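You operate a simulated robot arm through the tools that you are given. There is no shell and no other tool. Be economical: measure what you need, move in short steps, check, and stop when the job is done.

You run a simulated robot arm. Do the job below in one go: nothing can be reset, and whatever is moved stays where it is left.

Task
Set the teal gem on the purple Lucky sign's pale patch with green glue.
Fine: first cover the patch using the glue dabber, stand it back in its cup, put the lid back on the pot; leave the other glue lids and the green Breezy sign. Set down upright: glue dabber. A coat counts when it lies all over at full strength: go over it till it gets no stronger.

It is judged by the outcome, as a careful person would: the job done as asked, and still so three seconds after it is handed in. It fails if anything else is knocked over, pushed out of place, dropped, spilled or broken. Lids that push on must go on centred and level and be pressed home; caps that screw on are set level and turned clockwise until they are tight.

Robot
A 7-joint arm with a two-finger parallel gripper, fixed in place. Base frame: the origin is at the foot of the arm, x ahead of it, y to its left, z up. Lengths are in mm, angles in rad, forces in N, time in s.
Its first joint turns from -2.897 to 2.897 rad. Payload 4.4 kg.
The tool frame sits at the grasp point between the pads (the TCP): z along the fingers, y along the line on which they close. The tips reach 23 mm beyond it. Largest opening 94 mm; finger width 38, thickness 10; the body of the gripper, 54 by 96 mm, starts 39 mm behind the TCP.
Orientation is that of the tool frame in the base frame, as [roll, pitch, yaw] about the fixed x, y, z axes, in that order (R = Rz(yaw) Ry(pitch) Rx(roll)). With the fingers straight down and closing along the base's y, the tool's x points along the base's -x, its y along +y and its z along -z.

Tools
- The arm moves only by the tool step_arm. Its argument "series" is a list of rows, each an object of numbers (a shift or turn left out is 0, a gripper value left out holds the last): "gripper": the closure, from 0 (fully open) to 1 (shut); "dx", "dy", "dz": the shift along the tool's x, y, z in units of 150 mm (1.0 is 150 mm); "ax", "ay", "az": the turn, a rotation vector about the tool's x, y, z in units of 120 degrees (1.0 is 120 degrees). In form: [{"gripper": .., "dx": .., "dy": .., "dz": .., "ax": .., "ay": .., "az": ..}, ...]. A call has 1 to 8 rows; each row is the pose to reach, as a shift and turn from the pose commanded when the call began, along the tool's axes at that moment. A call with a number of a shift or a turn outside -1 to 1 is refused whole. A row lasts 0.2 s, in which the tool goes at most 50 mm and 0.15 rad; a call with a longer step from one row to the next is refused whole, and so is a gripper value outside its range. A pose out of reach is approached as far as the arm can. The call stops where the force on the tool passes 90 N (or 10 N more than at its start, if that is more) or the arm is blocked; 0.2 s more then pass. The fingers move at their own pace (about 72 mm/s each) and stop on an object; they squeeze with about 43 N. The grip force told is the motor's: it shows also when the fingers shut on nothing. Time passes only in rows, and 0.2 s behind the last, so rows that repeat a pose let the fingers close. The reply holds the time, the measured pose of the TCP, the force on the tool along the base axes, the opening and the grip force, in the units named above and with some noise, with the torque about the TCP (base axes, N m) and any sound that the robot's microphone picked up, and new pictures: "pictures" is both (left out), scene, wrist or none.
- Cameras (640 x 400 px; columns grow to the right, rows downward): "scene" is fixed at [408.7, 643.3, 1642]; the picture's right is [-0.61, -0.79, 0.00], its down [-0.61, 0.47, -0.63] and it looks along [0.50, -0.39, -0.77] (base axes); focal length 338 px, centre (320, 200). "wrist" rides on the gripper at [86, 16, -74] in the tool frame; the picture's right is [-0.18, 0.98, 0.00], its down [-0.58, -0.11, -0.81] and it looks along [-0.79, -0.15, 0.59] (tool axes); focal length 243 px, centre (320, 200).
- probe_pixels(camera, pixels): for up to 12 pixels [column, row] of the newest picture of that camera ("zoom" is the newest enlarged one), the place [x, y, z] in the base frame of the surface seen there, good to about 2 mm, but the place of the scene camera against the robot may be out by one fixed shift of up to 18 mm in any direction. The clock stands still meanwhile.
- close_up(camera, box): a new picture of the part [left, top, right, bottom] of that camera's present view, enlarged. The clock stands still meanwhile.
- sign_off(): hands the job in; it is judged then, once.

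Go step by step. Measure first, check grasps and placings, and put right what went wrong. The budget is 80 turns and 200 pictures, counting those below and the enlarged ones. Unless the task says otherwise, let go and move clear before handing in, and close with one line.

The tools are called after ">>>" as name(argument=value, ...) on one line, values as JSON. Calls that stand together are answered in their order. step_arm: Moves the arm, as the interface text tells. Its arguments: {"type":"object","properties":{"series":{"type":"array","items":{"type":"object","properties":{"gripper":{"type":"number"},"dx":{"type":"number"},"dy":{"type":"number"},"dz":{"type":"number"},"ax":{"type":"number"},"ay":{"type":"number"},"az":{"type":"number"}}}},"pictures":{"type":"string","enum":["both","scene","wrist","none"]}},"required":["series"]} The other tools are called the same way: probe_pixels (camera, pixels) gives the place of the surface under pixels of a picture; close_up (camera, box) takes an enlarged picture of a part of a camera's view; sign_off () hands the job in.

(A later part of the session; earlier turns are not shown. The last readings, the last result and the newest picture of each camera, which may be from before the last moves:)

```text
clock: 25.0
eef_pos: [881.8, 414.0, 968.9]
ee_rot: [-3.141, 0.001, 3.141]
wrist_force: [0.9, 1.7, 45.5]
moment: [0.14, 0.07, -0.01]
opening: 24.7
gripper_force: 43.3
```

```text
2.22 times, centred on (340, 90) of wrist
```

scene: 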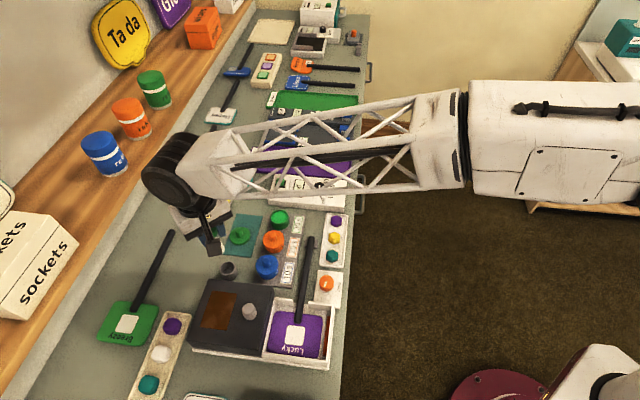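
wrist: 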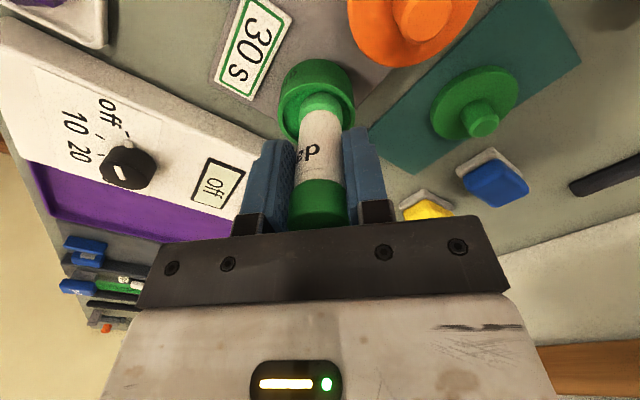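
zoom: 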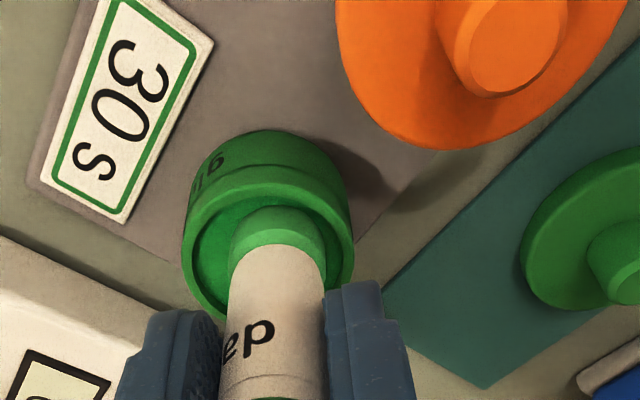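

The pad is coated green, but the ~45 N force suggests the dabber slid up a little in the grip. I'll lift and re-measure its bottom.

>>> step_arm(series=[{"dz": -0.1}, {"dz": -0.3}, {"dz": -0.45}, {"dz": -0.45}], pictures="wrist")

>>> close_up(camera="wrist", box=[220, 30, 460, 210])

```text
clock: 26.0
eef_pos: [883.8, 413.5, 1034.1]
ee_rot: [3.141, 0.0, -3.141]
wrist_force: [-0.4, -0.9, 0.2]
moment: [0.0, 0.02, 0.02]
opening: 25.2
gripper_force: 42.9
```

wrist: 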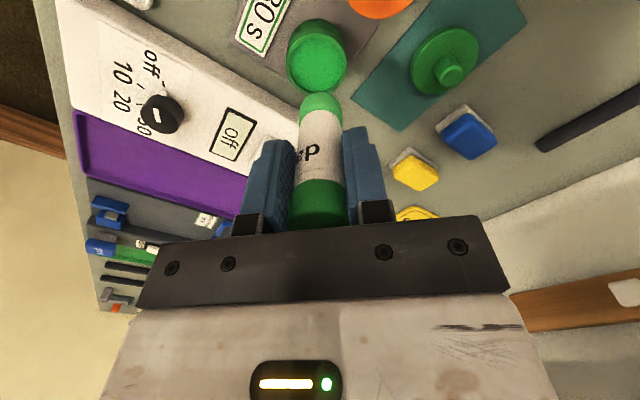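

```text
2.22 times, centred on (340, 120) of wrist
```

zoom: 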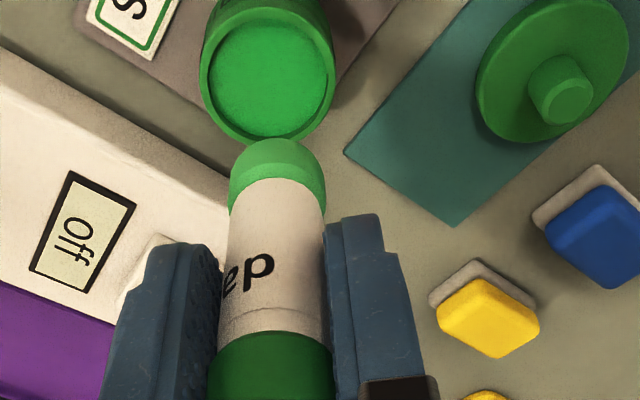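

>>> probe_pixels(camera="wrist", pixels=[[320, 94], [320, 98], [319, 106], [320, 112], [320, 160], [318, 200]])

```text
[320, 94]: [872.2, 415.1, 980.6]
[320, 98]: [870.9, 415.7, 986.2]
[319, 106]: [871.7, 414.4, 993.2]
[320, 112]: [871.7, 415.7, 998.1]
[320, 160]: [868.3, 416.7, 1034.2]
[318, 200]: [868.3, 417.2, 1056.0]
```

The dabber slid up 14 mm, so its bottom is now about 57 mm below the TCP and patch contact should come at TCP z≈956. I'll go over the patch.

>>> step_arm(series=[{"dx": 0.25, "dy": 0.1}, {"dx": 0.5, "dy": 0.22}, {"dx": 0.75, "dy": 0.36}, {"dx": 0.8925, "dy": 0.458}], pictures="none")

>>> step_arm(series=[{"dx": 0.25, "dy": 0.1}, {"dx": 0.5, "dy": 0.22}, {"dx": 0.75, "dy": 0.36}, {"dx": 0.8925, "dy": 0.458}, {"dx": 0.8925, "dy": 0.458, "dz": 0.25}, {"dx": 0.8925, "dy": 0.458, "dz": 0.4}, {"dx": 0.8925, "dy": 0.458, "dz": 0.4}], pictures="wrist")

>>> close_up(camera="wrist", box=[220, 0, 460, 180])

```text
clock: 27.0
eef_pos: [749.1, 481.1, 1035.6]
ee_rot: [-3.141, 0.0, 3.141]
wrist_force: [-0.6, 0.0, -1.0]
moment: [-0.02, 0.0, 0.0]
opening: 25.1
gripper_force: 42.4
```

```text
clock: 28.6
eef_pos: [614.1, 550.0, 974.8]
ee_rot: [3.142, 0.002, -3.139]
wrist_force: [0.9, -0.2, 0.3]
moment: [-0.02, 0.03, 0.0]
opening: 24.8
gripper_force: 43.3
```

wrist: 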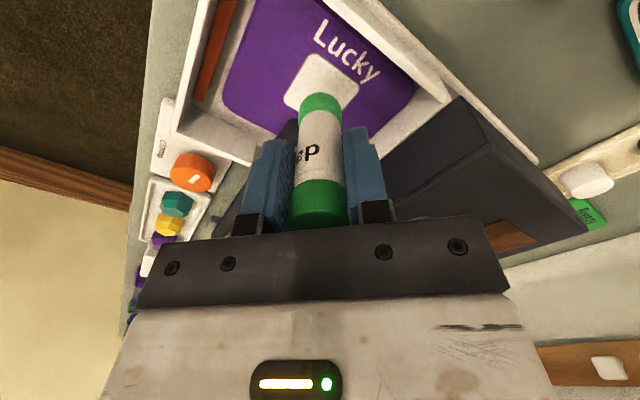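

```text
2.22 times, centred on (340, 90) of wrist
```

zoom: 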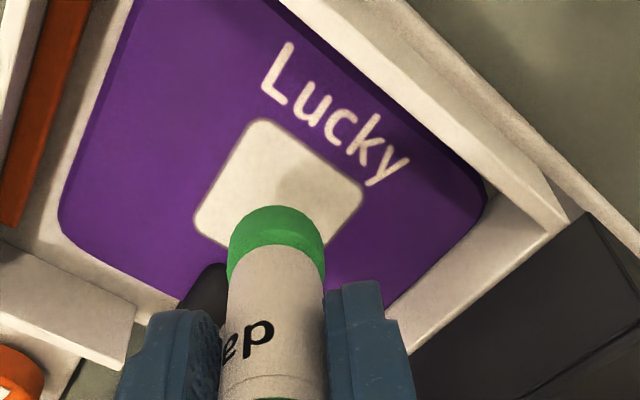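

The pad hangs just above the patch. I'll lower it gently to contact.

>>> step_arm(series=[{"dx": -0.01, "dy": 0.005, "dz": 0.08}, {"dx": -0.01, "dy": 0.005, "dz": 0.115}, {"dx": -0.01, "dy": 0.005, "dz": 0.115}], pictures="none")

>>> step_arm(series=[{"dz": 0.007}, {"dz": 0.013}, {"dz": 0.013}], pictures="none")

```text
clock: 29.4
eef_pos: [617.0, 552.8, 958.5]
ee_rot: [3.141, 0.0, -3.142]
wrist_force: [1.2, -0.6, 0.5]
moment: [0.02, -0.01, -0.01]
opening: 25.0
gripper_force: 43.0
```

```text
clock: 30.2
eef_pos: [617.3, 552.5, 957.2]
ee_rot: [3.141, -0.001, 3.14]
wrist_force: [-0.2, 0.2, -1.1]
moment: [0.0, -0.01, -0.01]
opening: 25.0
gripper_force: 43.0
```

>>> step_arm(series=[{"dz": 0.007}, {"dz": 0.007}], pictures="none")

>>> step_arm(series=[{"dz": 0.007}, {"dz": 0.007}], pictures="none")

>>> step_arm(series=[{"dz": 0.004}, {"dz": 0.004}], pictures="wrist")

```text
clock: 30.8
eef_pos: [616.6, 551.4, 956.0]
ee_rot: [3.141, 0.001, 3.141]
wrist_force: [-0.2, -0.6, 0.1]
moment: [0.02, -0.04, -0.01]
opening: 24.9
gripper_force: 42.9
```

```text
clock: 31.4
eef_pos: [617.0, 553.0, 954.8]
ee_rot: [3.141, 0.001, -3.14]
wrist_force: [0.2, -0.4, 6.8]
moment: [0.01, 0.05, -0.02]
opening: 24.9
gripper_force: 43.1
```

```text
clock: 32.0
eef_pos: [616.9, 552.1, 955.2]
ee_rot: [3.139, 0.003, -3.14]
wrist_force: [-1.0, 0.3, 16.6]
moment: [0.02, 0.12, 0.0]
opening: 25.2
gripper_force: 43.1
```

wrist: 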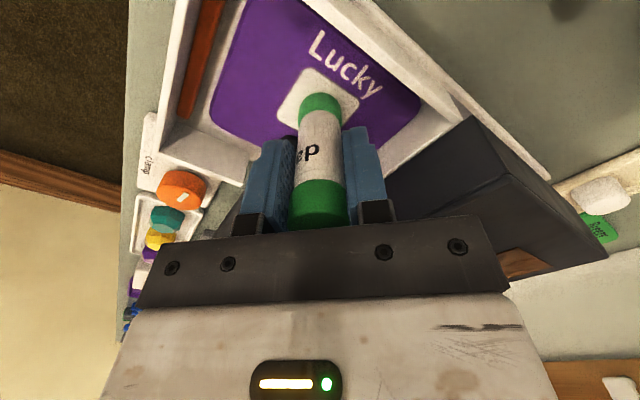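

Contact is made at about 15 N. I'll ease off slightly and sweep the patch in diagonal strokes matching its 45° orientation.

>>> step_arm(series=[{"dx": 0.06, "dy": -0.006, "dz": -0.003}, {"dx": 0.118, "dy": -0.006, "dz": -0.003}, {"dx": 0.005, "dy": 0.107, "dz": -0.003}, {"dx": -0.023, "dy": 0.079, "dz": -0.003}, {"dx": 0.09, "dy": -0.034, "dz": -0.003}, {"dx": 0.062, "dy": -0.063, "dz": -0.003}, {"dx": -0.052, "dy": 0.051, "dz": -0.003}, {"dx": 0.005, "dy": -0.006, "dz": -0.003}], pictures="none")

>>> step_arm(series=[{"dx": 0.057, "dy": -0.057}, {"dx": 0.028, "dy": -0.085}, {"dx": -0.085, "dy": 0.028}, {"dx": -0.113, "dy": 0}, {"dx": 0, "dy": -0.113}, {"dx": 0.028, "dy": -0.085}, {"dx": 0, "dy": 0}], pictures="wrist")

>>> close_up(camera="wrist", box=[240, 20, 400, 140])

```text
clock: 33.8
eef_pos: [616.2, 551.3, 955.1]
ee_rot: [3.141, 0.0, 3.141]
wrist_force: [3.8, 3.6, 15.9]
moment: [0.18, -0.16, -0.01]
opening: 25.2
gripper_force: 43.3
```

```text
clock: 35.4
eef_pos: [615.1, 550.0, 954.7]
ee_rot: [3.141, -0.001, -3.141]
wrist_force: [-1.2, -6.6, 17.7]
moment: [-0.32, 0.14, 0.01]
opening: 25.1
gripper_force: 43.1
```

wrist: 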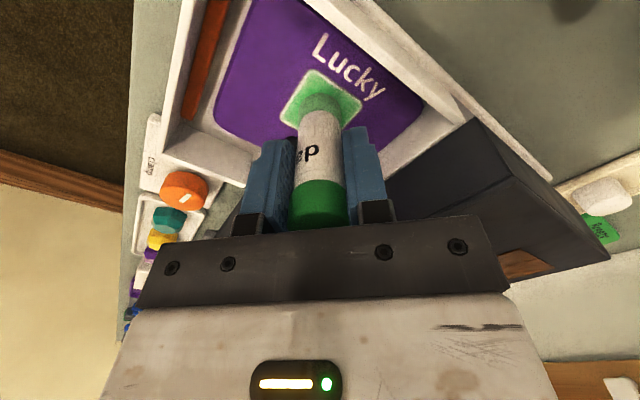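

```text
3.33 times, centred on (320, 80) of wrist
```

zoom: 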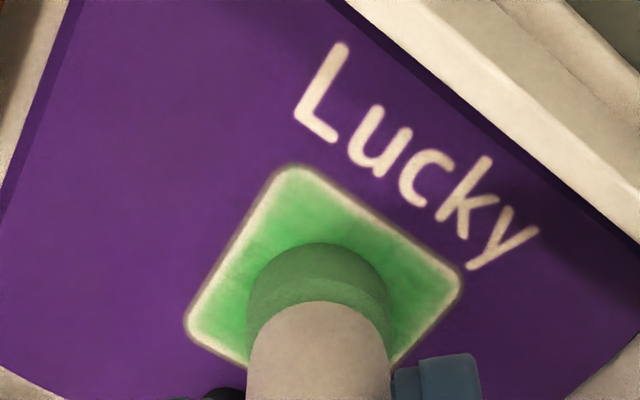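

The coat is taking but is thin along the edges and corners. I'll run the perimeter at ±14 mm and the cross strokes.

>>> step_arm(series=[{"dx": 0.132, "dy": 0}, {"dx": 0.066, "dy": 0.066}, {"dx": 0, "dy": 0.132}, {"dx": -0.066, "dy": 0.066}, {"dx": -0.132, "dy": 0}, {"dx": -0.066, "dy": -0.066}, {"dx": 0, "dy": -0.132}, {"dx": 0.066, "dy": -0.066}], pictures="none")

>>> step_arm(series=[{"dx": 0.066, "dy": 0.066}, {"dx": 0.0, "dy": 0.132}, {"dx": -0.066, "dy": 0.198}, {"dx": -0.132, "dy": 0.132}, {"dx": -0.198, "dy": 0.066}, {"dx": -0.066, "dy": 0.066}, {"dx": -0.066, "dy": 0.066, "dz": -0.2}, {"dx": 0.18, "dy": 0.066, "dz": -0.3}], pictures="wrist")

>>> close_up(camera="wrist", box=[240, 20, 400, 140])

```text
clock: 37.2
eef_pos: [607.0, 540.5, 954.1]
ee_rot: [3.141, -0.001, 3.141]
wrist_force: [6.0, -5.0, 22.4]
moment: [-0.28, -0.25, -0.01]
opening: 25.0
gripper_force: 43.4
```

```text
clock: 39.0
eef_pos: [580.5, 550.0, 998.3]
ee_rot: [-3.141, -0.001, 3.141]
wrist_force: [-0.9, 0.8, -1.2]
moment: [-0.01, -0.02, 0.01]
opening: 24.9
gripper_force: 42.7
```

wrist: 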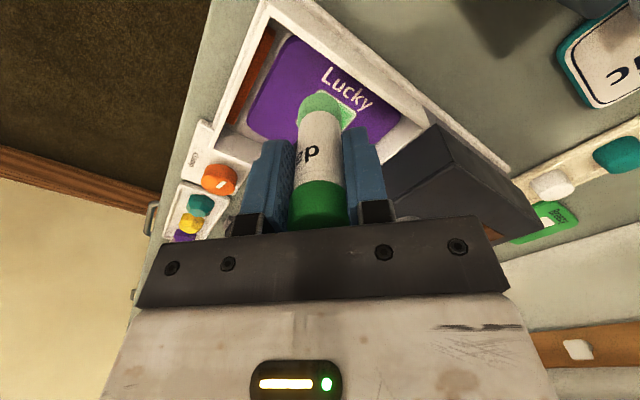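

```text
3.33 times, centred on (320, 80) of wrist
```

zoom: 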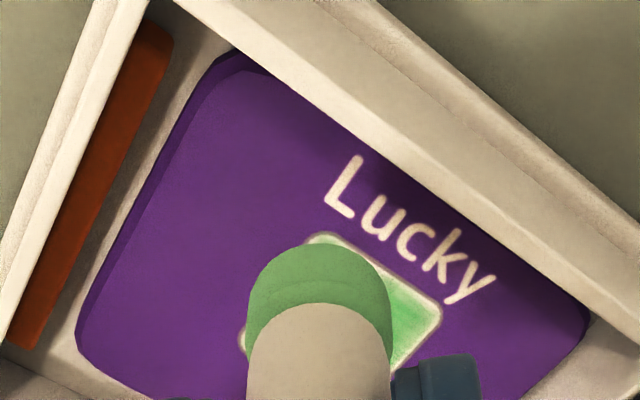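

The pad's glue is nearly used up. I'll move aside and view the patch to see where it is thin before re-dipping.

>>> step_arm(series=[{"dy": -0.25, "dz": -0.1}, {"dy": -0.4, "dz": -0.2}, {"dy": -0.4, "dz": -0.2}], pictures="wrist")

>>> close_up(camera="wrist", box=[340, 40, 460, 130])

```text
clock: 39.8
eef_pos: [578.9, 491.9, 1029.7]
ee_rot: [3.14, 0.0, 3.141]
wrist_force: [0.2, -0.4, 0.6]
moment: [0.02, 0.0, 0.01]
opening: 25.0
gripper_force: 42.8
```

wrist: 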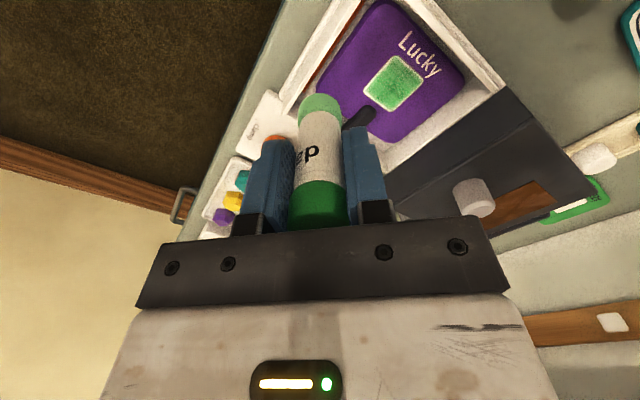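

```text
4.44 times, centred on (400, 85) of wrist
```

zoom: 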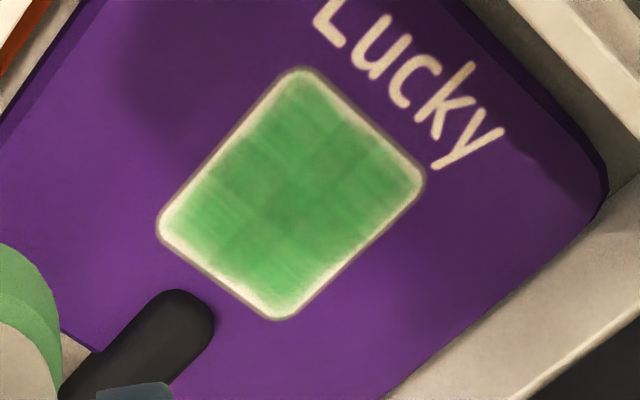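

The coat is even in the middle and pale along all the edges. I'll probe the patch corners to centre the second coat.

>>> probe_pixels(camera="zoom", pixels=[[295, 72], [420, 185], [278, 316], [162, 225], [365, 118], [355, 255], [215, 275], [225, 145], [290, 195], [185, 295]])

```text
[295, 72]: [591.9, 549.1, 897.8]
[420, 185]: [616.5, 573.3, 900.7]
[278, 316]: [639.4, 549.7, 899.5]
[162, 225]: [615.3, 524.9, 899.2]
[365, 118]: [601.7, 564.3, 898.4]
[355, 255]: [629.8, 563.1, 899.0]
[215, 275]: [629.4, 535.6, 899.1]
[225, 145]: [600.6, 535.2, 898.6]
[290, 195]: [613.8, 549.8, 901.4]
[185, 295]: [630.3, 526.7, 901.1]
```

The patch is a 40 mm square centred at (615.4,549.5), and the sign has hardly moved. I'll re-dip.

>>> step_arm(series=[{"dx": -0.3, "dy": -0.07}, {"dx": -0.6, "dy": -0.14}, {"dx": -0.9, "dy": -0.22}, {"dx": -1.0, "dy": -0.25}], pictures="none")

>>> step_arm(series=[{"dx": -0.3, "dy": -0.08}, {"dx": -0.6, "dy": -0.16}, {"dx": -0.9, "dy": -0.25}, {"dx": -1.0, "dy": -0.28}], pictures="none")

>>> step_arm(series=[{"dx": -0.035}, {"dx": -0.035, "dz": 0.2}, {"dx": -0.035, "dz": 0.37}, {"dx": -0.035, "dz": 0.395}, {"dx": -0.035, "dz": 0.395}], pictures="none")

```text
clock: 40.8
eef_pos: [729.7, 453.5, 1029.5]
ee_rot: [3.14, -0.001, 3.141]
wrist_force: [0.6, -0.7, 0.4]
moment: [0.03, 0.01, 0.0]
opening: 24.9
gripper_force: 42.9
```

```text
clock: 41.8
eef_pos: [880.1, 411.4, 1030.9]
ee_rot: [3.141, 0.002, 3.141]
wrist_force: [0.0, 0.3, 0.1]
moment: [-0.01, 0.02, 0.0]
opening: 24.8
gripper_force: 43.3
```

```text
clock: 43.0
eef_pos: [885.1, 411.7, 971.0]
ee_rot: [3.141, 0.0, 3.139]
wrist_force: [0.0, 0.6, -0.4]
moment: [0.01, 0.01, 0.02]
opening: 24.8
gripper_force: 43.0
```

>>> step_arm(series=[{"dz": 0.01}, {"dz": 0.015}, {"dz": 0.015}], pictures="none")

>>> step_arm(series=[{"dz": 0.004}, {"dz": 0.008}, {"dz": 0.008}], pictures="none")

>>> step_arm(series=[{"dz": -0.2}, {"dz": -0.4}, {"dz": -0.4}], pictures="wrist")

```text
clock: 43.8
eef_pos: [885.8, 411.5, 968.3]
ee_rot: [3.141, 0.0, 3.141]
wrist_force: [-0.8, -0.3, 4.8]
moment: [0.01, 0.07, -0.01]
opening: 25.1
gripper_force: 42.8
```

```text
clock: 44.6
eef_pos: [885.5, 411.1, 968.1]
ee_rot: [3.141, 0.0, -3.141]
wrist_force: [2.0, -2.1, 19.9]
moment: [-0.13, -0.03, 0.01]
opening: 25.0
gripper_force: 43.3
```

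```text
clock: 45.4
eef_pos: [884.7, 410.4, 1027.2]
ee_rot: [-3.14, 0.0, -3.141]
wrist_force: [-0.2, -0.3, 0.0]
moment: [0.0, 0.01, -0.02]
opening: 25.1
gripper_force: 42.5
```

wrist: 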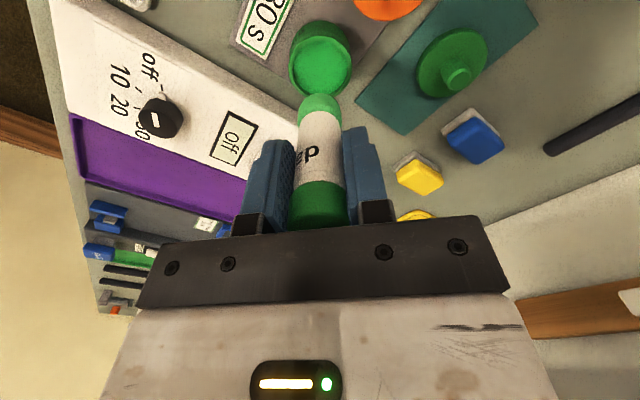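

The pad is freshly loaded. I'll return over the patch centre and descend to just above contact.

>>> step_arm(series=[{"dx": 0.25, "dy": 0.1}, {"dx": 0.5, "dy": 0.22}, {"dx": 0.75, "dy": 0.36}, {"dx": 0.8977, "dy": 0.4617}], pictures="none")

>>> step_arm(series=[{"dx": 0.25, "dy": 0.1}, {"dx": 0.5, "dy": 0.22}, {"dx": 0.75, "dy": 0.36}, {"dx": 0.8977, "dy": 0.4617}, {"dx": 0.8977, "dy": 0.4617, "dz": 0.2}, {"dx": 0.8977, "dy": 0.4617, "dz": 0.4}, {"dx": 0.8977, "dy": 0.4617, "dz": 0.465}, {"dx": 0.8977, "dy": 0.4617, "dz": 0.465}], pictures="none")

>>> step_arm(series=[{"dz": 0.01}, {"dz": 0.016}, {"dz": 0.016}], pictures="none")

```text
clock: 46.4
eef_pos: [750.9, 480.5, 1027.3]
ee_rot: [3.141, 0.0, -3.141]
wrist_force: [0.0, -0.7, -1.5]
moment: [0.0, -0.03, 0.0]
opening: 24.8
gripper_force: 43.5
```

```text
clock: 48.2
eef_pos: [614.5, 550.6, 957.7]
ee_rot: [3.141, -0.001, 3.142]
wrist_force: [0.7, -0.5, -1.3]
moment: [0.0, 0.01, 0.02]
opening: 25.2
gripper_force: 43.1
```

```text
clock: 49.0
eef_pos: [613.1, 550.1, 954.2]
ee_rot: [-3.141, 0.0, 3.14]
wrist_force: [0.7, -0.5, -0.1]
moment: [0.03, -0.02, 0.0]
opening: 25.1
gripper_force: 42.7
```

Still not touching at 954.2, so I'll lower another millimetre or so.

>>> step_arm(series=[{"dz": 0.006}, {"dz": 0.006}], pictures="none")

>>> step_arm(series=[{"dx": -0.01, "dy": -0.005, "dz": 0.004}, {"dx": -0.01, "dy": -0.005, "dz": 0.004}], pictures="none")

```text
clock: 49.6
eef_pos: [614.9, 550.1, 954.0]
ee_rot: [-3.14, 0.001, -3.141]
wrist_force: [0.6, 0.4, 5.2]
moment: [0.01, 0.05, 0.02]
opening: 24.9
gripper_force: 43.2
```

```text
clock: 50.2
eef_pos: [616.8, 549.7, 953.9]
ee_rot: [3.138, 0.002, -3.141]
wrist_force: [-3.1, 2.0, 14.8]
moment: [0.11, 0.17, 0.0]
opening: 25.0
gripper_force: 42.3
```

Contact is about 10–15 N, centred. I'll sweep the perimeter first, then the interior.

>>> step_arm(series=[{"dx": 0.141, "dy": 0}, {"dx": 0.0707, "dy": 0.0707}, {"dx": 0, "dy": 0.141}, {"dx": -0.0707, "dy": 0.0707}, {"dx": -0.137, "dy": 0.005}, {"dx": -0.066, "dy": -0.066}, {"dx": 0.005, "dy": -0.137}, {"dx": 0.0707, "dy": -0.0707}], pictures="none")

>>> step_arm(series=[{"dx": 0.0707, "dy": 0.0707}, {"dx": -0.0707, "dy": 0.212}, {"dx": -0.208, "dy": 0.076}, {"dx": -0.066, "dy": -0.066}, {"dx": 0.028, "dy": 0.028}, {"dx": -0.113, "dy": 0.17}, {"dx": -0.141, "dy": 0.141}, {"dx": -0.0707, "dy": 0.0707}], pictures="none")

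>>> step_arm(series=[{"dx": 0.05, "dy": -0.09}, {"dx": -0.09, "dy": 0.05}, {"dx": -0.113, "dy": 0.02}, {"dx": 0.02, "dy": -0.113}, {"dx": 0, "dy": 0}, {"dx": 0.0, "dy": 0.0, "dz": -0.2}, {"dx": 0.2, "dy": -0.15, "dz": -0.35}, {"dx": 0.24, "dy": -0.39, "dz": -0.5}], pictures="wrist")

>>> close_up(camera="wrist", box=[340, 40, 460, 130])

```text
clock: 52.0
eef_pos: [607.8, 537.6, 952.9]
ee_rot: [-3.141, -0.001, -3.139]
wrist_force: [7.6, -6.7, 29.7]
moment: [-0.3, -0.42, 0.0]
opening: 25.1
gripper_force: 42.8
```

```text
clock: 53.8
eef_pos: [616.5, 548.7, 952.5]
ee_rot: [3.141, -0.001, -3.141]
wrist_force: [2.2, 3.1, 9.7]
moment: [0.16, -0.12, -0.01]
opening: 24.9
gripper_force: 42.6
```

```text
clock: 55.6
eef_pos: [579.7, 488.6, 1027.7]
ee_rot: [-3.14, 0.001, -3.14]
wrist_force: [-0.7, -0.8, -0.1]
moment: [0.01, -0.03, 0.01]
opening: 25.0
gripper_force: 43.3
```

wrist: 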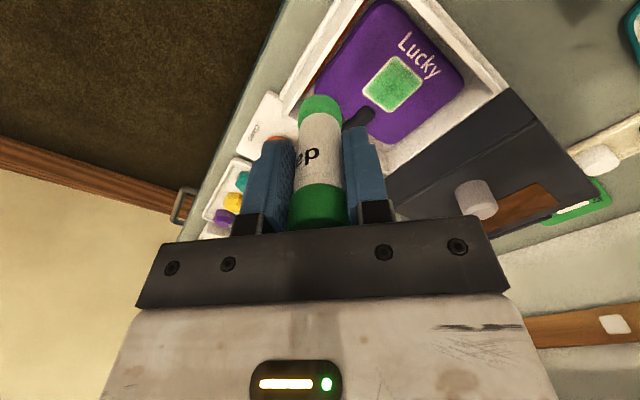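

```text
4.44 times, centred on (400, 85) of wrist
```

zoom: 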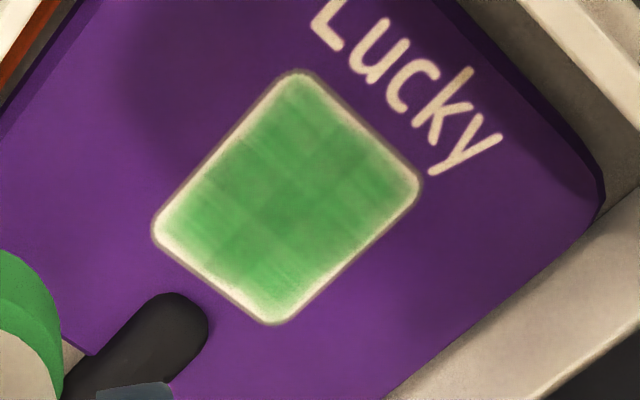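

The middle is stronger but a pale rim remains and the pad still holds glue. I'll go back with slower strokes further out (±17 mm) and compare.

>>> step_arm(series=[{"dx": -0.1, "dy": 0.2, "dz": 0.1}, {"dx": -0.24, "dy": 0.405, "dz": 0.25}, {"dx": -0.24, "dy": 0.405, "dz": 0.45}, {"dx": -0.24, "dy": 0.405, "dz": 0.487}, {"dx": -0.24, "dy": 0.405, "dz": 0.497}, {"dx": -0.24, "dy": 0.405, "dz": 0.503}, {"dx": -0.24, "dy": 0.405, "dz": 0.503}], pictures="none")

```text
clock: 57.2
eef_pos: [615.5, 550.8, 952.7]
ee_rot: [3.141, -0.001, -3.14]
wrist_force: [0.3, 0.4, 6.2]
moment: [-0.01, -0.03, 0.0]
opening: 24.8
gripper_force: 43.4
```

>>> step_arm(series=[{"dx": 0.16, "dy": -0.005, "dz": 0.003}, {"dx": 0.118, "dy": 0.037, "dz": 0.003}, {"dx": 0.08, "dy": 0.075, "dz": 0.003}, {"dx": 0.042, "dy": 0.113, "dz": 0.003}, {"dx": 0, "dy": 0.155, "dz": 0.003}, {"dx": -0.042, "dy": 0.113, "dz": 0.003}, {"dx": -0.08, "dy": 0.075, "dz": 0.003}, {"dx": -0.118, "dy": 0.037, "dz": 0.003}], pictures="none")

>>> step_arm(series=[{"dx": -0.033, "dy": -0.033}, {"dx": 0.01, "dy": -0.075}, {"dx": 0.047, "dy": -0.113}, {"dx": 0.085, "dy": -0.15}, {"dx": 0.127, "dy": -0.193}, {"dx": 0.16, "dy": -0.16}, {"dx": 0.198, "dy": -0.122}, {"dx": 0.236, "dy": -0.084}], pictures="none")

>>> step_arm(series=[{"dx": -0.05, "dy": 0.05}, {"dx": -0.118, "dy": 0.042}, {"dx": -0.118, "dy": 0.042, "dz": -0.2}, {"dx": 0.05, "dy": -0.1, "dz": -0.35}, {"dx": 0.122, "dy": -0.363, "dz": -0.5}, {"dx": 0.122, "dy": -0.363, "dz": -0.5}], pictures="wrist")

>>> close_up(camera="wrist", box=[340, 40, 460, 130])

```text
clock: 59.0
eef_pos: [634.3, 556.8, 952.3]
ee_rot: [3.141, -0.001, -3.141]
wrist_force: [-5.3, 4.2, 20.2]
moment: [0.2, 0.3, 0.01]
opening: 24.9
gripper_force: 42.7
```

```text
clock: 60.8
eef_pos: [599.8, 543.5, 952.1]
ee_rot: [-3.142, 0.001, 3.142]
wrist_force: [6.0, -4.5, 21.7]
moment: [-0.25, -0.23, -0.04]
opening: 24.7
gripper_force: 43.4
```

```text
clock: 62.2
eef_pos: [580.2, 490.5, 1026.3]
ee_rot: [-3.141, 0.001, -3.14]
wrist_force: [0.1, -0.1, 0.1]
moment: [-0.03, 0.0, 0.0]
opening: 24.4
gripper_force: 43.1
```

wrist: 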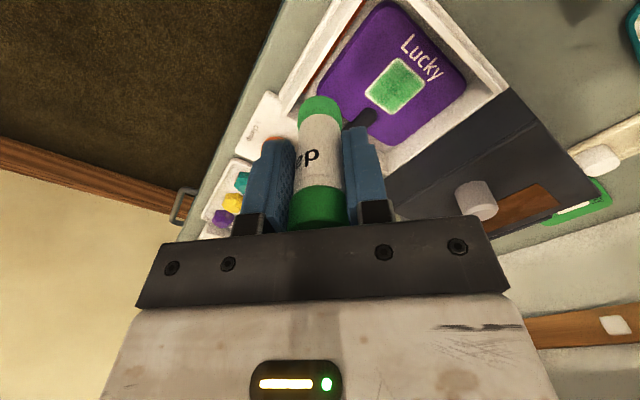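

```text
4.44 times, centred on (400, 85) of wrist
```

zoom: 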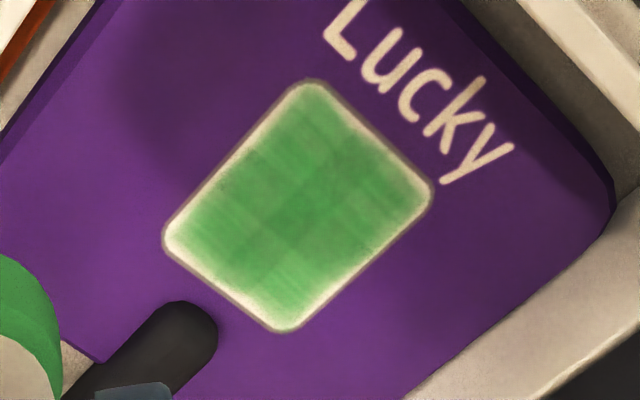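

The rim is still pale, and the patch has shifted about 3 mm in view, so the loose sign drifts with the pad when I drag outward. I'll locate it again and then work the edges with land-then-tangential strokes.

>>> probe_pixels(camera="zoom", pixels=[[373, 130], [362, 262], [222, 287], [233, 157], [297, 205], [308, 84], [428, 195], [285, 327], [168, 238], [185, 305], [205, 308], [165, 310]])

>>> close_up(camera="scene", box=[255, 270, 355, 375])

```text
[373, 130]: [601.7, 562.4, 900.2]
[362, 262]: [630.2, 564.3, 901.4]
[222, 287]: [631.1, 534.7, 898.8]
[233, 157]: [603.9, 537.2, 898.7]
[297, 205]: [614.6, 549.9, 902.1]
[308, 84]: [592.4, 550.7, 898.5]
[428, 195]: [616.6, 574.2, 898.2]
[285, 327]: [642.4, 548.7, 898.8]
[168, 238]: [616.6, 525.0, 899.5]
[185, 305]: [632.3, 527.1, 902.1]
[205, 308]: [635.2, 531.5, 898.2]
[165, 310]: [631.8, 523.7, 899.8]
```

```text
3.81 times, centred on (305, 322) of scene
```

zoom: 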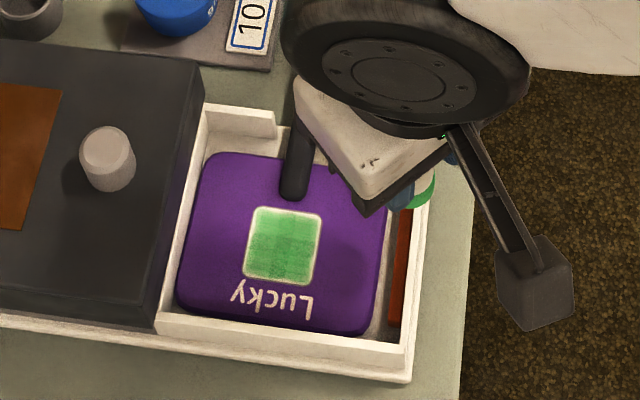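

The centre coat looks saturated and only a thin pale border is left. To be sure, I'll re-dip once more and work the four edges by landing near each edge and stroking along it.

>>> step_arm(series=[{"dx": -0.3, "dy": -0.07}, {"dx": -0.6, "dy": -0.14}, {"dx": -0.9, "dy": -0.22}, {"dx": -1.0, "dy": -0.25}], pictures="none")

>>> step_arm(series=[{"dx": -0.3, "dy": -0.08}, {"dx": -0.6, "dy": -0.16}, {"dx": -0.9, "dy": -0.25}, {"dx": -1.0, "dy": -0.277}], pictures="none")

>>> step_arm(series=[{"dx": -0.03}, {"dx": -0.03, "dz": 0.2}, {"dx": -0.03, "dz": 0.35}, {"dx": -0.03, "dz": 0.382}, {"dx": -0.03, "dz": 0.397}, {"dx": -0.03, "dz": 0.402}, {"dx": -0.03, "dz": 0.402}], pictures="none")

```text
clock: 63.2
eef_pos: [730.6, 452.5, 1026.1]
ee_rot: [3.142, -0.001, -3.141]
wrist_force: [-0.1, 0.3, -0.3]
moment: [0.0, 0.0, 0.0]
opening: 24.5
gripper_force: 43.7
```

```text
clock: 64.2
eef_pos: [879.8, 411.0, 1025.9]
ee_rot: [-3.14, 0.001, 3.141]
wrist_force: [0.7, 0.1, 0.4]
moment: [0.04, -0.01, 0.02]
opening: 24.7
gripper_force: 43.3
```

```text
clock: 65.8
eef_pos: [884.1, 410.4, 967.0]
ee_rot: [-3.141, 0.0, 3.14]
wrist_force: [0.2, 0.2, -0.9]
moment: [-0.02, -0.02, -0.01]
opening: 24.6
gripper_force: 42.8
```

>>> step_arm(series=[{"dz": 0.008}, {"dz": 0.014}, {"dz": 0.014}], pictures="none")

>>> step_arm(series=[{"dz": 0.004}, {"dz": 0.008}, {"dz": 0.008}], pictures="none")

>>> step_arm(series=[{"dz": -0.2}, {"dz": -0.42}, {"dz": -0.42}], pictures="wrist")

```text
clock: 66.6
eef_pos: [885.7, 410.5, 966.9]
ee_rot: [3.139, 0.003, -3.141]
wrist_force: [0.2, -0.4, 17.6]
moment: [-0.03, 0.05, -0.03]
opening: 24.6
gripper_force: 43.0
```

```text
clock: 67.4
eef_pos: [885.8, 411.7, 966.3]
ee_rot: [3.141, 0.003, 3.141]
wrist_force: [-1.3, -2.3, 37.8]
moment: [-0.03, 0.03, 0.02]
opening: 24.7
gripper_force: 42.5
```

```text
clock: 68.2
eef_pos: [885.4, 411.4, 1026.0]
ee_rot: [-3.141, -0.001, -3.141]
wrist_force: [0.8, -0.2, -0.3]
moment: [0.0, 0.0, 0.03]
opening: 24.5
gripper_force: 42.8
```

wrist: 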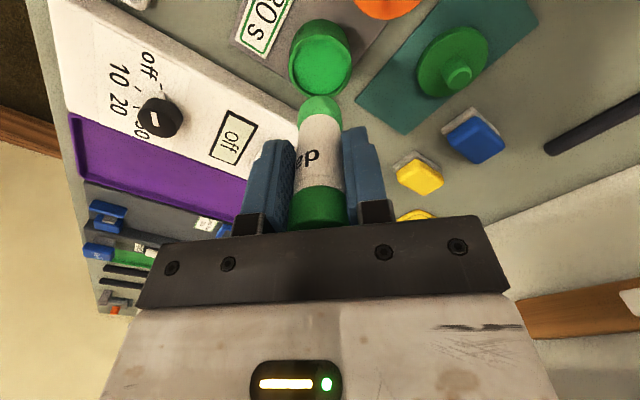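

The pad is loaded again. I'll return to hover over the patch centre at z≈957.

>>> step_arm(series=[{"dx": 0.25, "dy": 0.1}, {"dx": 0.5, "dy": 0.22}, {"dx": 0.75, "dy": 0.36}, {"dx": 0.8955, "dy": 0.4615}], pictures="none")

>>> step_arm(series=[{"dx": 0.25, "dy": 0.1}, {"dx": 0.5, "dy": 0.22}, {"dx": 0.75, "dy": 0.36}, {"dx": 0.8955, "dy": 0.4615}, {"dx": 0.8955, "dy": 0.4615, "dz": 0.2}, {"dx": 0.8955, "dy": 0.4615, "dz": 0.4}, {"dx": 0.8955, "dy": 0.4615, "dz": 0.46}, {"dx": 0.8955, "dy": 0.4615, "dz": 0.46}], pictures="none")

>>> step_arm(series=[{"dz": 0.0}, {"dz": 0.0}], pictures="none")

```text
clock: 69.2
eef_pos: [749.5, 480.3, 1026.5]
ee_rot: [-3.141, 0.001, 3.141]
wrist_force: [0.4, 0.0, -0.2]
moment: [-0.02, -0.02, -0.02]
opening: 24.5
gripper_force: 42.9
```

```text
clock: 71.0
eef_pos: [615.9, 548.9, 958.0]
ee_rot: [-3.14, -0.001, -3.14]
wrist_force: [0.7, -0.7, -0.6]
moment: [0.01, -0.03, -0.02]
opening: 24.6
gripper_force: 42.7
```

```text
clock: 71.6
eef_pos: [617.0, 549.2, 958.0]
ee_rot: [-3.141, -0.001, 3.141]
wrist_force: [0.2, 0.0, -0.1]
moment: [0.0, 0.0, -0.04]
opening: 24.6
gripper_force: 42.6
```

I'm at hover, centred. Now the four edge strokes, each landing at a corner and sliding along its edge.

>>> step_arm(series=[{"dx": 0.165, "dy": 0.005}, {"dx": 0.165, "dy": 0.005, "dz": 0.038}, {"dx": 0.113, "dy": 0.057, "dz": 0.038}, {"dx": 0.057, "dy": 0.113, "dz": 0.038}, {"dx": 0.005, "dy": 0.165, "dz": 0.038}, {"dx": 0.005, "dy": 0.165, "dz": 0}, {"dx": 0, "dy": 0, "dz": 0}], pictures="none")

>>> step_arm(series=[{"dx": -0.005, "dy": 0.165}, {"dx": -0.005, "dy": 0.165, "dz": 0.038}, {"dx": -0.057, "dy": 0.113, "dz": 0.038}, {"dx": -0.113, "dy": 0.057, "dz": 0.038}, {"dx": -0.165, "dy": 0.005, "dz": 0.038}, {"dx": -0.165, "dy": 0.005, "dz": 0}, {"dx": 0, "dy": 0, "dz": 0}], pictures="none")

>>> step_arm(series=[{"dx": -0.165, "dy": -0.005}, {"dx": -0.165, "dy": -0.005, "dz": 0.038}, {"dx": -0.1155, "dy": -0.031, "dz": 0.038}, {"dx": -0.052, "dy": -0.09, "dz": 0.038}, {"dx": 0.002, "dy": -0.158, "dz": 0.038}, {"dx": 0.002, "dy": -0.158, "dz": 0}, {"dx": 0, "dy": 0, "dz": 0}], pictures="none")

>>> step_arm(series=[{"dx": 0.009, "dy": -0.16}, {"dx": 0.009, "dy": -0.16, "dz": 0.038}, {"dx": 0.057, "dy": -0.113, "dz": 0.038}, {"dx": 0.113, "dy": -0.057, "dz": 0.038}, {"dx": 0.165, "dy": -0.005, "dz": 0.038}, {"dx": 0.165, "dy": -0.005, "dz": 0}, {"dx": 0, "dy": 0, "dz": 0}], pictures="none")

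>>> step_arm(series=[{"dx": 0.1, "dy": -0.2, "dz": -0.2}, {"dx": 0.24, "dy": -0.39, "dz": -0.4}, {"dx": 0.24, "dy": -0.39, "dz": -0.47}, {"dx": 0.24, "dy": -0.39, "dz": -0.47}], pictures="wrist")

>>> close_up(camera="wrist", box=[340, 40, 460, 130])

```text
clock: 73.2
eef_pos: [617.3, 549.0, 956.7]
ee_rot: [-3.141, 0.001, 3.141]
wrist_force: [1.3, -0.2, -0.1]
moment: [0.0, 0.0, 0.02]
opening: 25.1
gripper_force: 43.1
```

```text
clock: 74.8
eef_pos: [617.7, 549.1, 957.5]
ee_rot: [-3.141, -0.002, -3.14]
wrist_force: [0.1, 0.3, 0.4]
moment: [-0.05, 0.0, -0.01]
opening: 24.8
gripper_force: 43.0
```

```text
clock: 76.4
eef_pos: [617.1, 549.5, 957.0]
ee_rot: [-3.141, 0.001, -3.141]
wrist_force: [0.4, 0.0, 0.0]
moment: [0.02, 0.02, 0.0]
opening: 24.9
gripper_force: 43.7
```

```text
clock: 78.0
eef_pos: [616.5, 549.4, 957.0]
ee_rot: [3.141, 0.0, 3.139]
wrist_force: [1.0, 0.0, 0.0]
moment: [0.04, 0.01, 0.01]
opening: 24.8
gripper_force: 43.5
```

```text
clock: 79.0
eef_pos: [580.4, 491.2, 1027.9]
ee_rot: [3.141, -0.002, 3.142]
wrist_force: [0.4, -0.3, -0.2]
moment: [-0.02, 0.06, -0.04]
opening: 24.8
gripper_force: 43.1
```

wrist: 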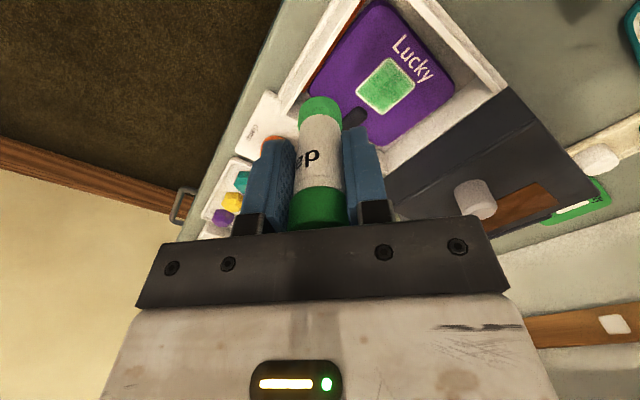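

```text
4.44 times, centred on (400, 85) of wrist
```

zoom: 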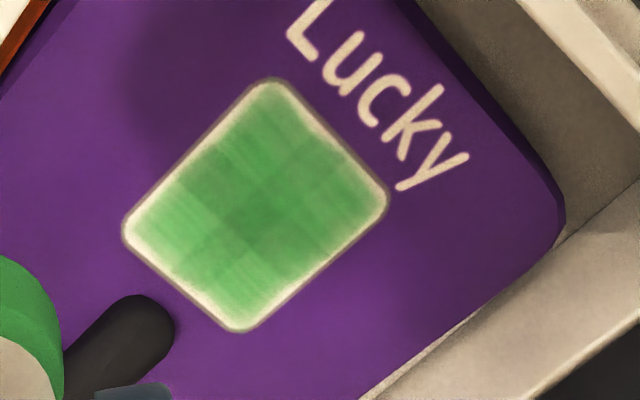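

The sign slid about 8 mm under those strokes, and the lower-left side is still lighter than the centre. I'll locate the patch again and then use vertical dabs instead of drags.

>>> probe_pixels(camera="zoom", pixels=[[330, 138], [318, 265], [182, 285], [195, 150], [255, 205], [268, 82], [386, 200], [242, 330], [127, 232], [145, 298], [20, 60], [560, 200]])

>>> close_up(camera="scene", box=[255, 270, 355, 375])

```text
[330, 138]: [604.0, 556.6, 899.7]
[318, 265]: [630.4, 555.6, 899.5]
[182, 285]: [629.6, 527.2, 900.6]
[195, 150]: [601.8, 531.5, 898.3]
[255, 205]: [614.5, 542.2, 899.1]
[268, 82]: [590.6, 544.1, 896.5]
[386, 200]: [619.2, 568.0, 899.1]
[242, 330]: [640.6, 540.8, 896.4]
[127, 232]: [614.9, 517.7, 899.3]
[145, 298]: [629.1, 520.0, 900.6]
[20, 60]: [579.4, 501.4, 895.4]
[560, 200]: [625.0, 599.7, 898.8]
```

```text
3.81 times, centred on (305, 322) of scene
```

zoom: 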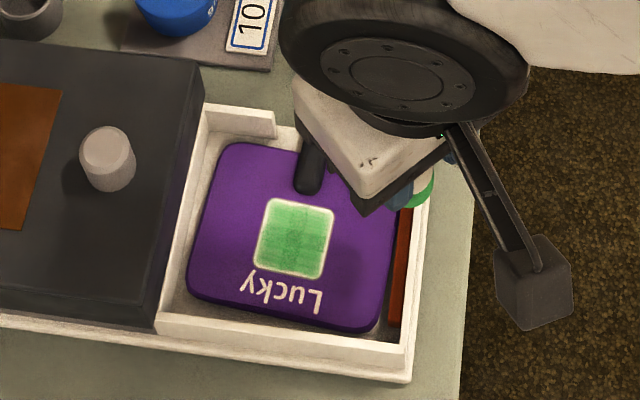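

The patch centre is now (616.3,542.7), rotated about 4.5°. I'll hover there and dab around the 3×3 grid with straight presses.

>>> step_arm(series=[{"dx": -0.1, "dy": 0.17, "dz": 0.05}, {"dx": -0.239, "dy": 0.343, "dz": 0.2}, {"dx": -0.239, "dy": 0.343, "dz": 0.4}, {"dx": -0.239, "dy": 0.343, "dz": 0.473}, {"dx": -0.239, "dy": 0.343, "dz": 0.473}], pictures="none")

>>> step_arm(series=[{"dx": 0.131, "dy": 0.01}, {"dx": 0.131, "dy": 0.01, "dz": 0.034}, {"dx": 0.131, "dy": 0.01, "dz": 0.034}, {"dx": 0.131, "dy": 0.01}, {"dx": 0.061, "dy": 0.071}, {"dx": 0.061, "dy": 0.071, "dz": 0.034}, {"dx": 0.061, "dy": 0.071, "dz": 0.034}, {"dx": 0.061, "dy": 0.071}], pictures="none")

>>> step_arm(series=[{"dx": -0.071, "dy": 0.06}, {"dx": -0.071, "dy": 0.06, "dz": 0.034}, {"dx": -0.071, "dy": 0.06, "dz": 0.034}, {"dx": -0.071, "dy": 0.06}, {"dx": -0.132, "dy": -0.01}, {"dx": -0.132, "dy": -0.01, "dz": 0.034}, {"dx": -0.132, "dy": -0.01, "dz": 0.034}, {"dx": -0.132, "dy": -0.01}], pictures="none")

>>> step_arm(series=[{"dx": -0.06, "dy": -0.071}, {"dx": -0.06, "dy": -0.071, "dz": 0.034}, {"dx": -0.06, "dy": -0.071, "dz": 0.034}, {"dx": -0.06, "dy": -0.071}, {"dx": 0.01, "dy": -0.132}, {"dx": 0.01, "dy": -0.132, "dz": 0.034}, {"dx": 0.01, "dy": -0.132, "dz": 0.034}, {"dx": 0.01, "dy": -0.132}], pictures="none")

>>> step_arm(series=[{"dx": 0.071, "dy": -0.06}, {"dx": 0.071, "dy": -0.06, "dz": 0.034}, {"dx": 0.071, "dy": -0.06, "dz": 0.034}, {"dx": 0.071, "dy": -0.06}, {"dx": 0.132, "dy": 0.01}, {"dx": 0.132, "dy": 0.01, "dz": 0.034}, {"dx": 0.132, "dy": 0.01, "dz": 0.034}, {"dx": 0.132, "dy": 0.01}], pictures="none")

>>> step_arm(series=[{"dx": -0.071, "dy": 0.061}, {"dx": -0.071, "dy": 0.061, "dz": -0.15}, {"dx": 0.05, "dy": -0.15, "dz": -0.3}, {"dx": 0.169, "dy": -0.28, "dz": -0.47}, {"dx": 0.169, "dy": -0.28, "dz": -0.47}], pictures="wrist")

>>> close_up(camera="wrist", box=[340, 40, 460, 130])

```text
clock: 80.2
eef_pos: [617.0, 541.9, 956.7]
ee_rot: [-3.141, -0.001, -3.14]
wrist_force: [0.5, 0.6, -0.2]
moment: [0.03, 0.0, -0.03]
opening: 24.8
gripper_force: 42.9
```

```text
clock: 82.0
eef_pos: [607.1, 552.8, 957.4]
ee_rot: [-3.141, 0.001, -3.14]
wrist_force: [-0.2, 0.7, -0.5]
moment: [0.02, -0.01, 0.02]
opening: 24.7
gripper_force: 42.6
```

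```text
clock: 83.8
eef_pos: [628.5, 551.1, 957.8]
ee_rot: [-3.141, 0.0, 3.14]
wrist_force: [0.8, -0.2, -0.2]
moment: [-0.01, -0.01, 0.04]
opening: 24.7
gripper_force: 43.3
```

```text
clock: 85.6
eef_pos: [625.4, 531.9, 957.0]
ee_rot: [-3.141, -0.001, 3.142]
wrist_force: [-0.4, 0.9, -0.2]
moment: [-0.04, 0.02, 0.0]
opening: 24.7
gripper_force: 42.7
```

```text
clock: 87.4
eef_pos: [606.7, 532.5, 956.7]
ee_rot: [3.141, 0.001, -3.141]
wrist_force: [-0.1, -0.9, -0.2]
moment: [0.03, 0.01, -0.01]
opening: 24.7
gripper_force: 42.7
```

```text
clock: 88.6
eef_pos: [581.5, 490.3, 1028.2]
ee_rot: [3.142, -0.001, 3.141]
wrist_force: [-1.2, -0.6, 0.1]
moment: [-0.02, -0.01, 0.01]
opening: 24.7
gripper_force: 42.9
```

wrist: 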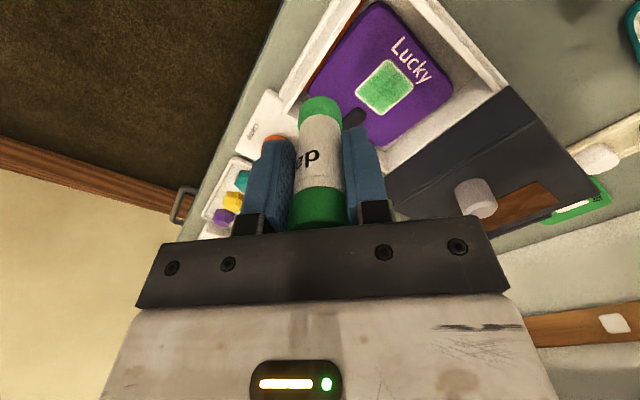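

```text
4.44 times, centred on (400, 85) of wrist
```

zoom: 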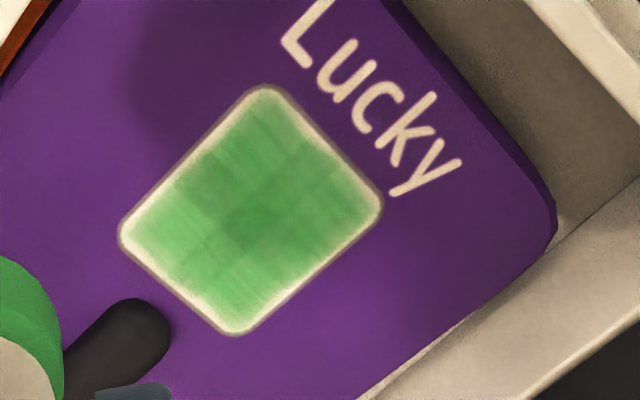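

The coat is a bit more even. I'll zoom tighter to judge what remains.

>>> close_up(camera="wrist", box=[355, 52, 419, 112])

>>> close_up(camera="scene", box=[283, 312, 323, 352])

```text
6.67 times, centred on (387, 82) of wrist
```

zoom: 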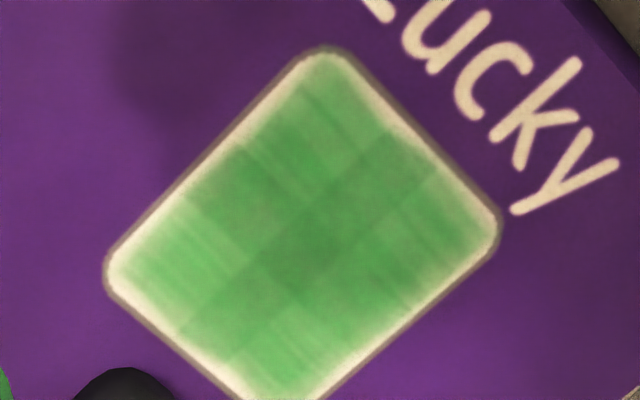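

```text
10.00 times, centred on (303, 332) of scene
```

zoom: 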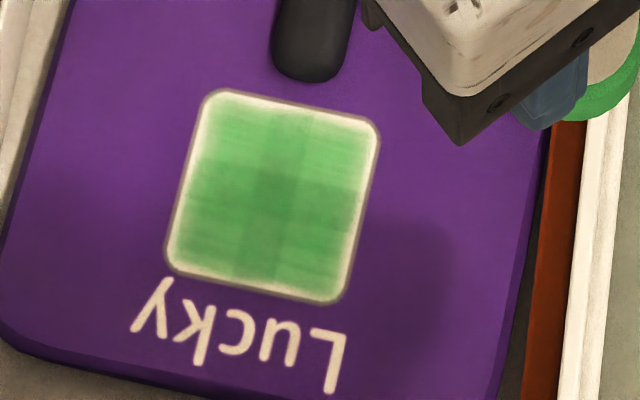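

The pattern looks like a 2×2 set of overlapping soft-edged coat tiles: a darker cross at the seams and a pale rim, both likely rendering effects. The two tiles nearest the handle look slightly lighter, so I'll locate the patch and give all four quadrants another round.

>>> probe_pixels(camera="wrist", pixels=[[388.5, 60], [412.5, 85.5], [379, 114.5], [356, 92]])

```text
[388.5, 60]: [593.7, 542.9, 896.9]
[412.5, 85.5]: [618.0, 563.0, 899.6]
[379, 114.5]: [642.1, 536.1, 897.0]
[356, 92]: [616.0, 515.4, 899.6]
```

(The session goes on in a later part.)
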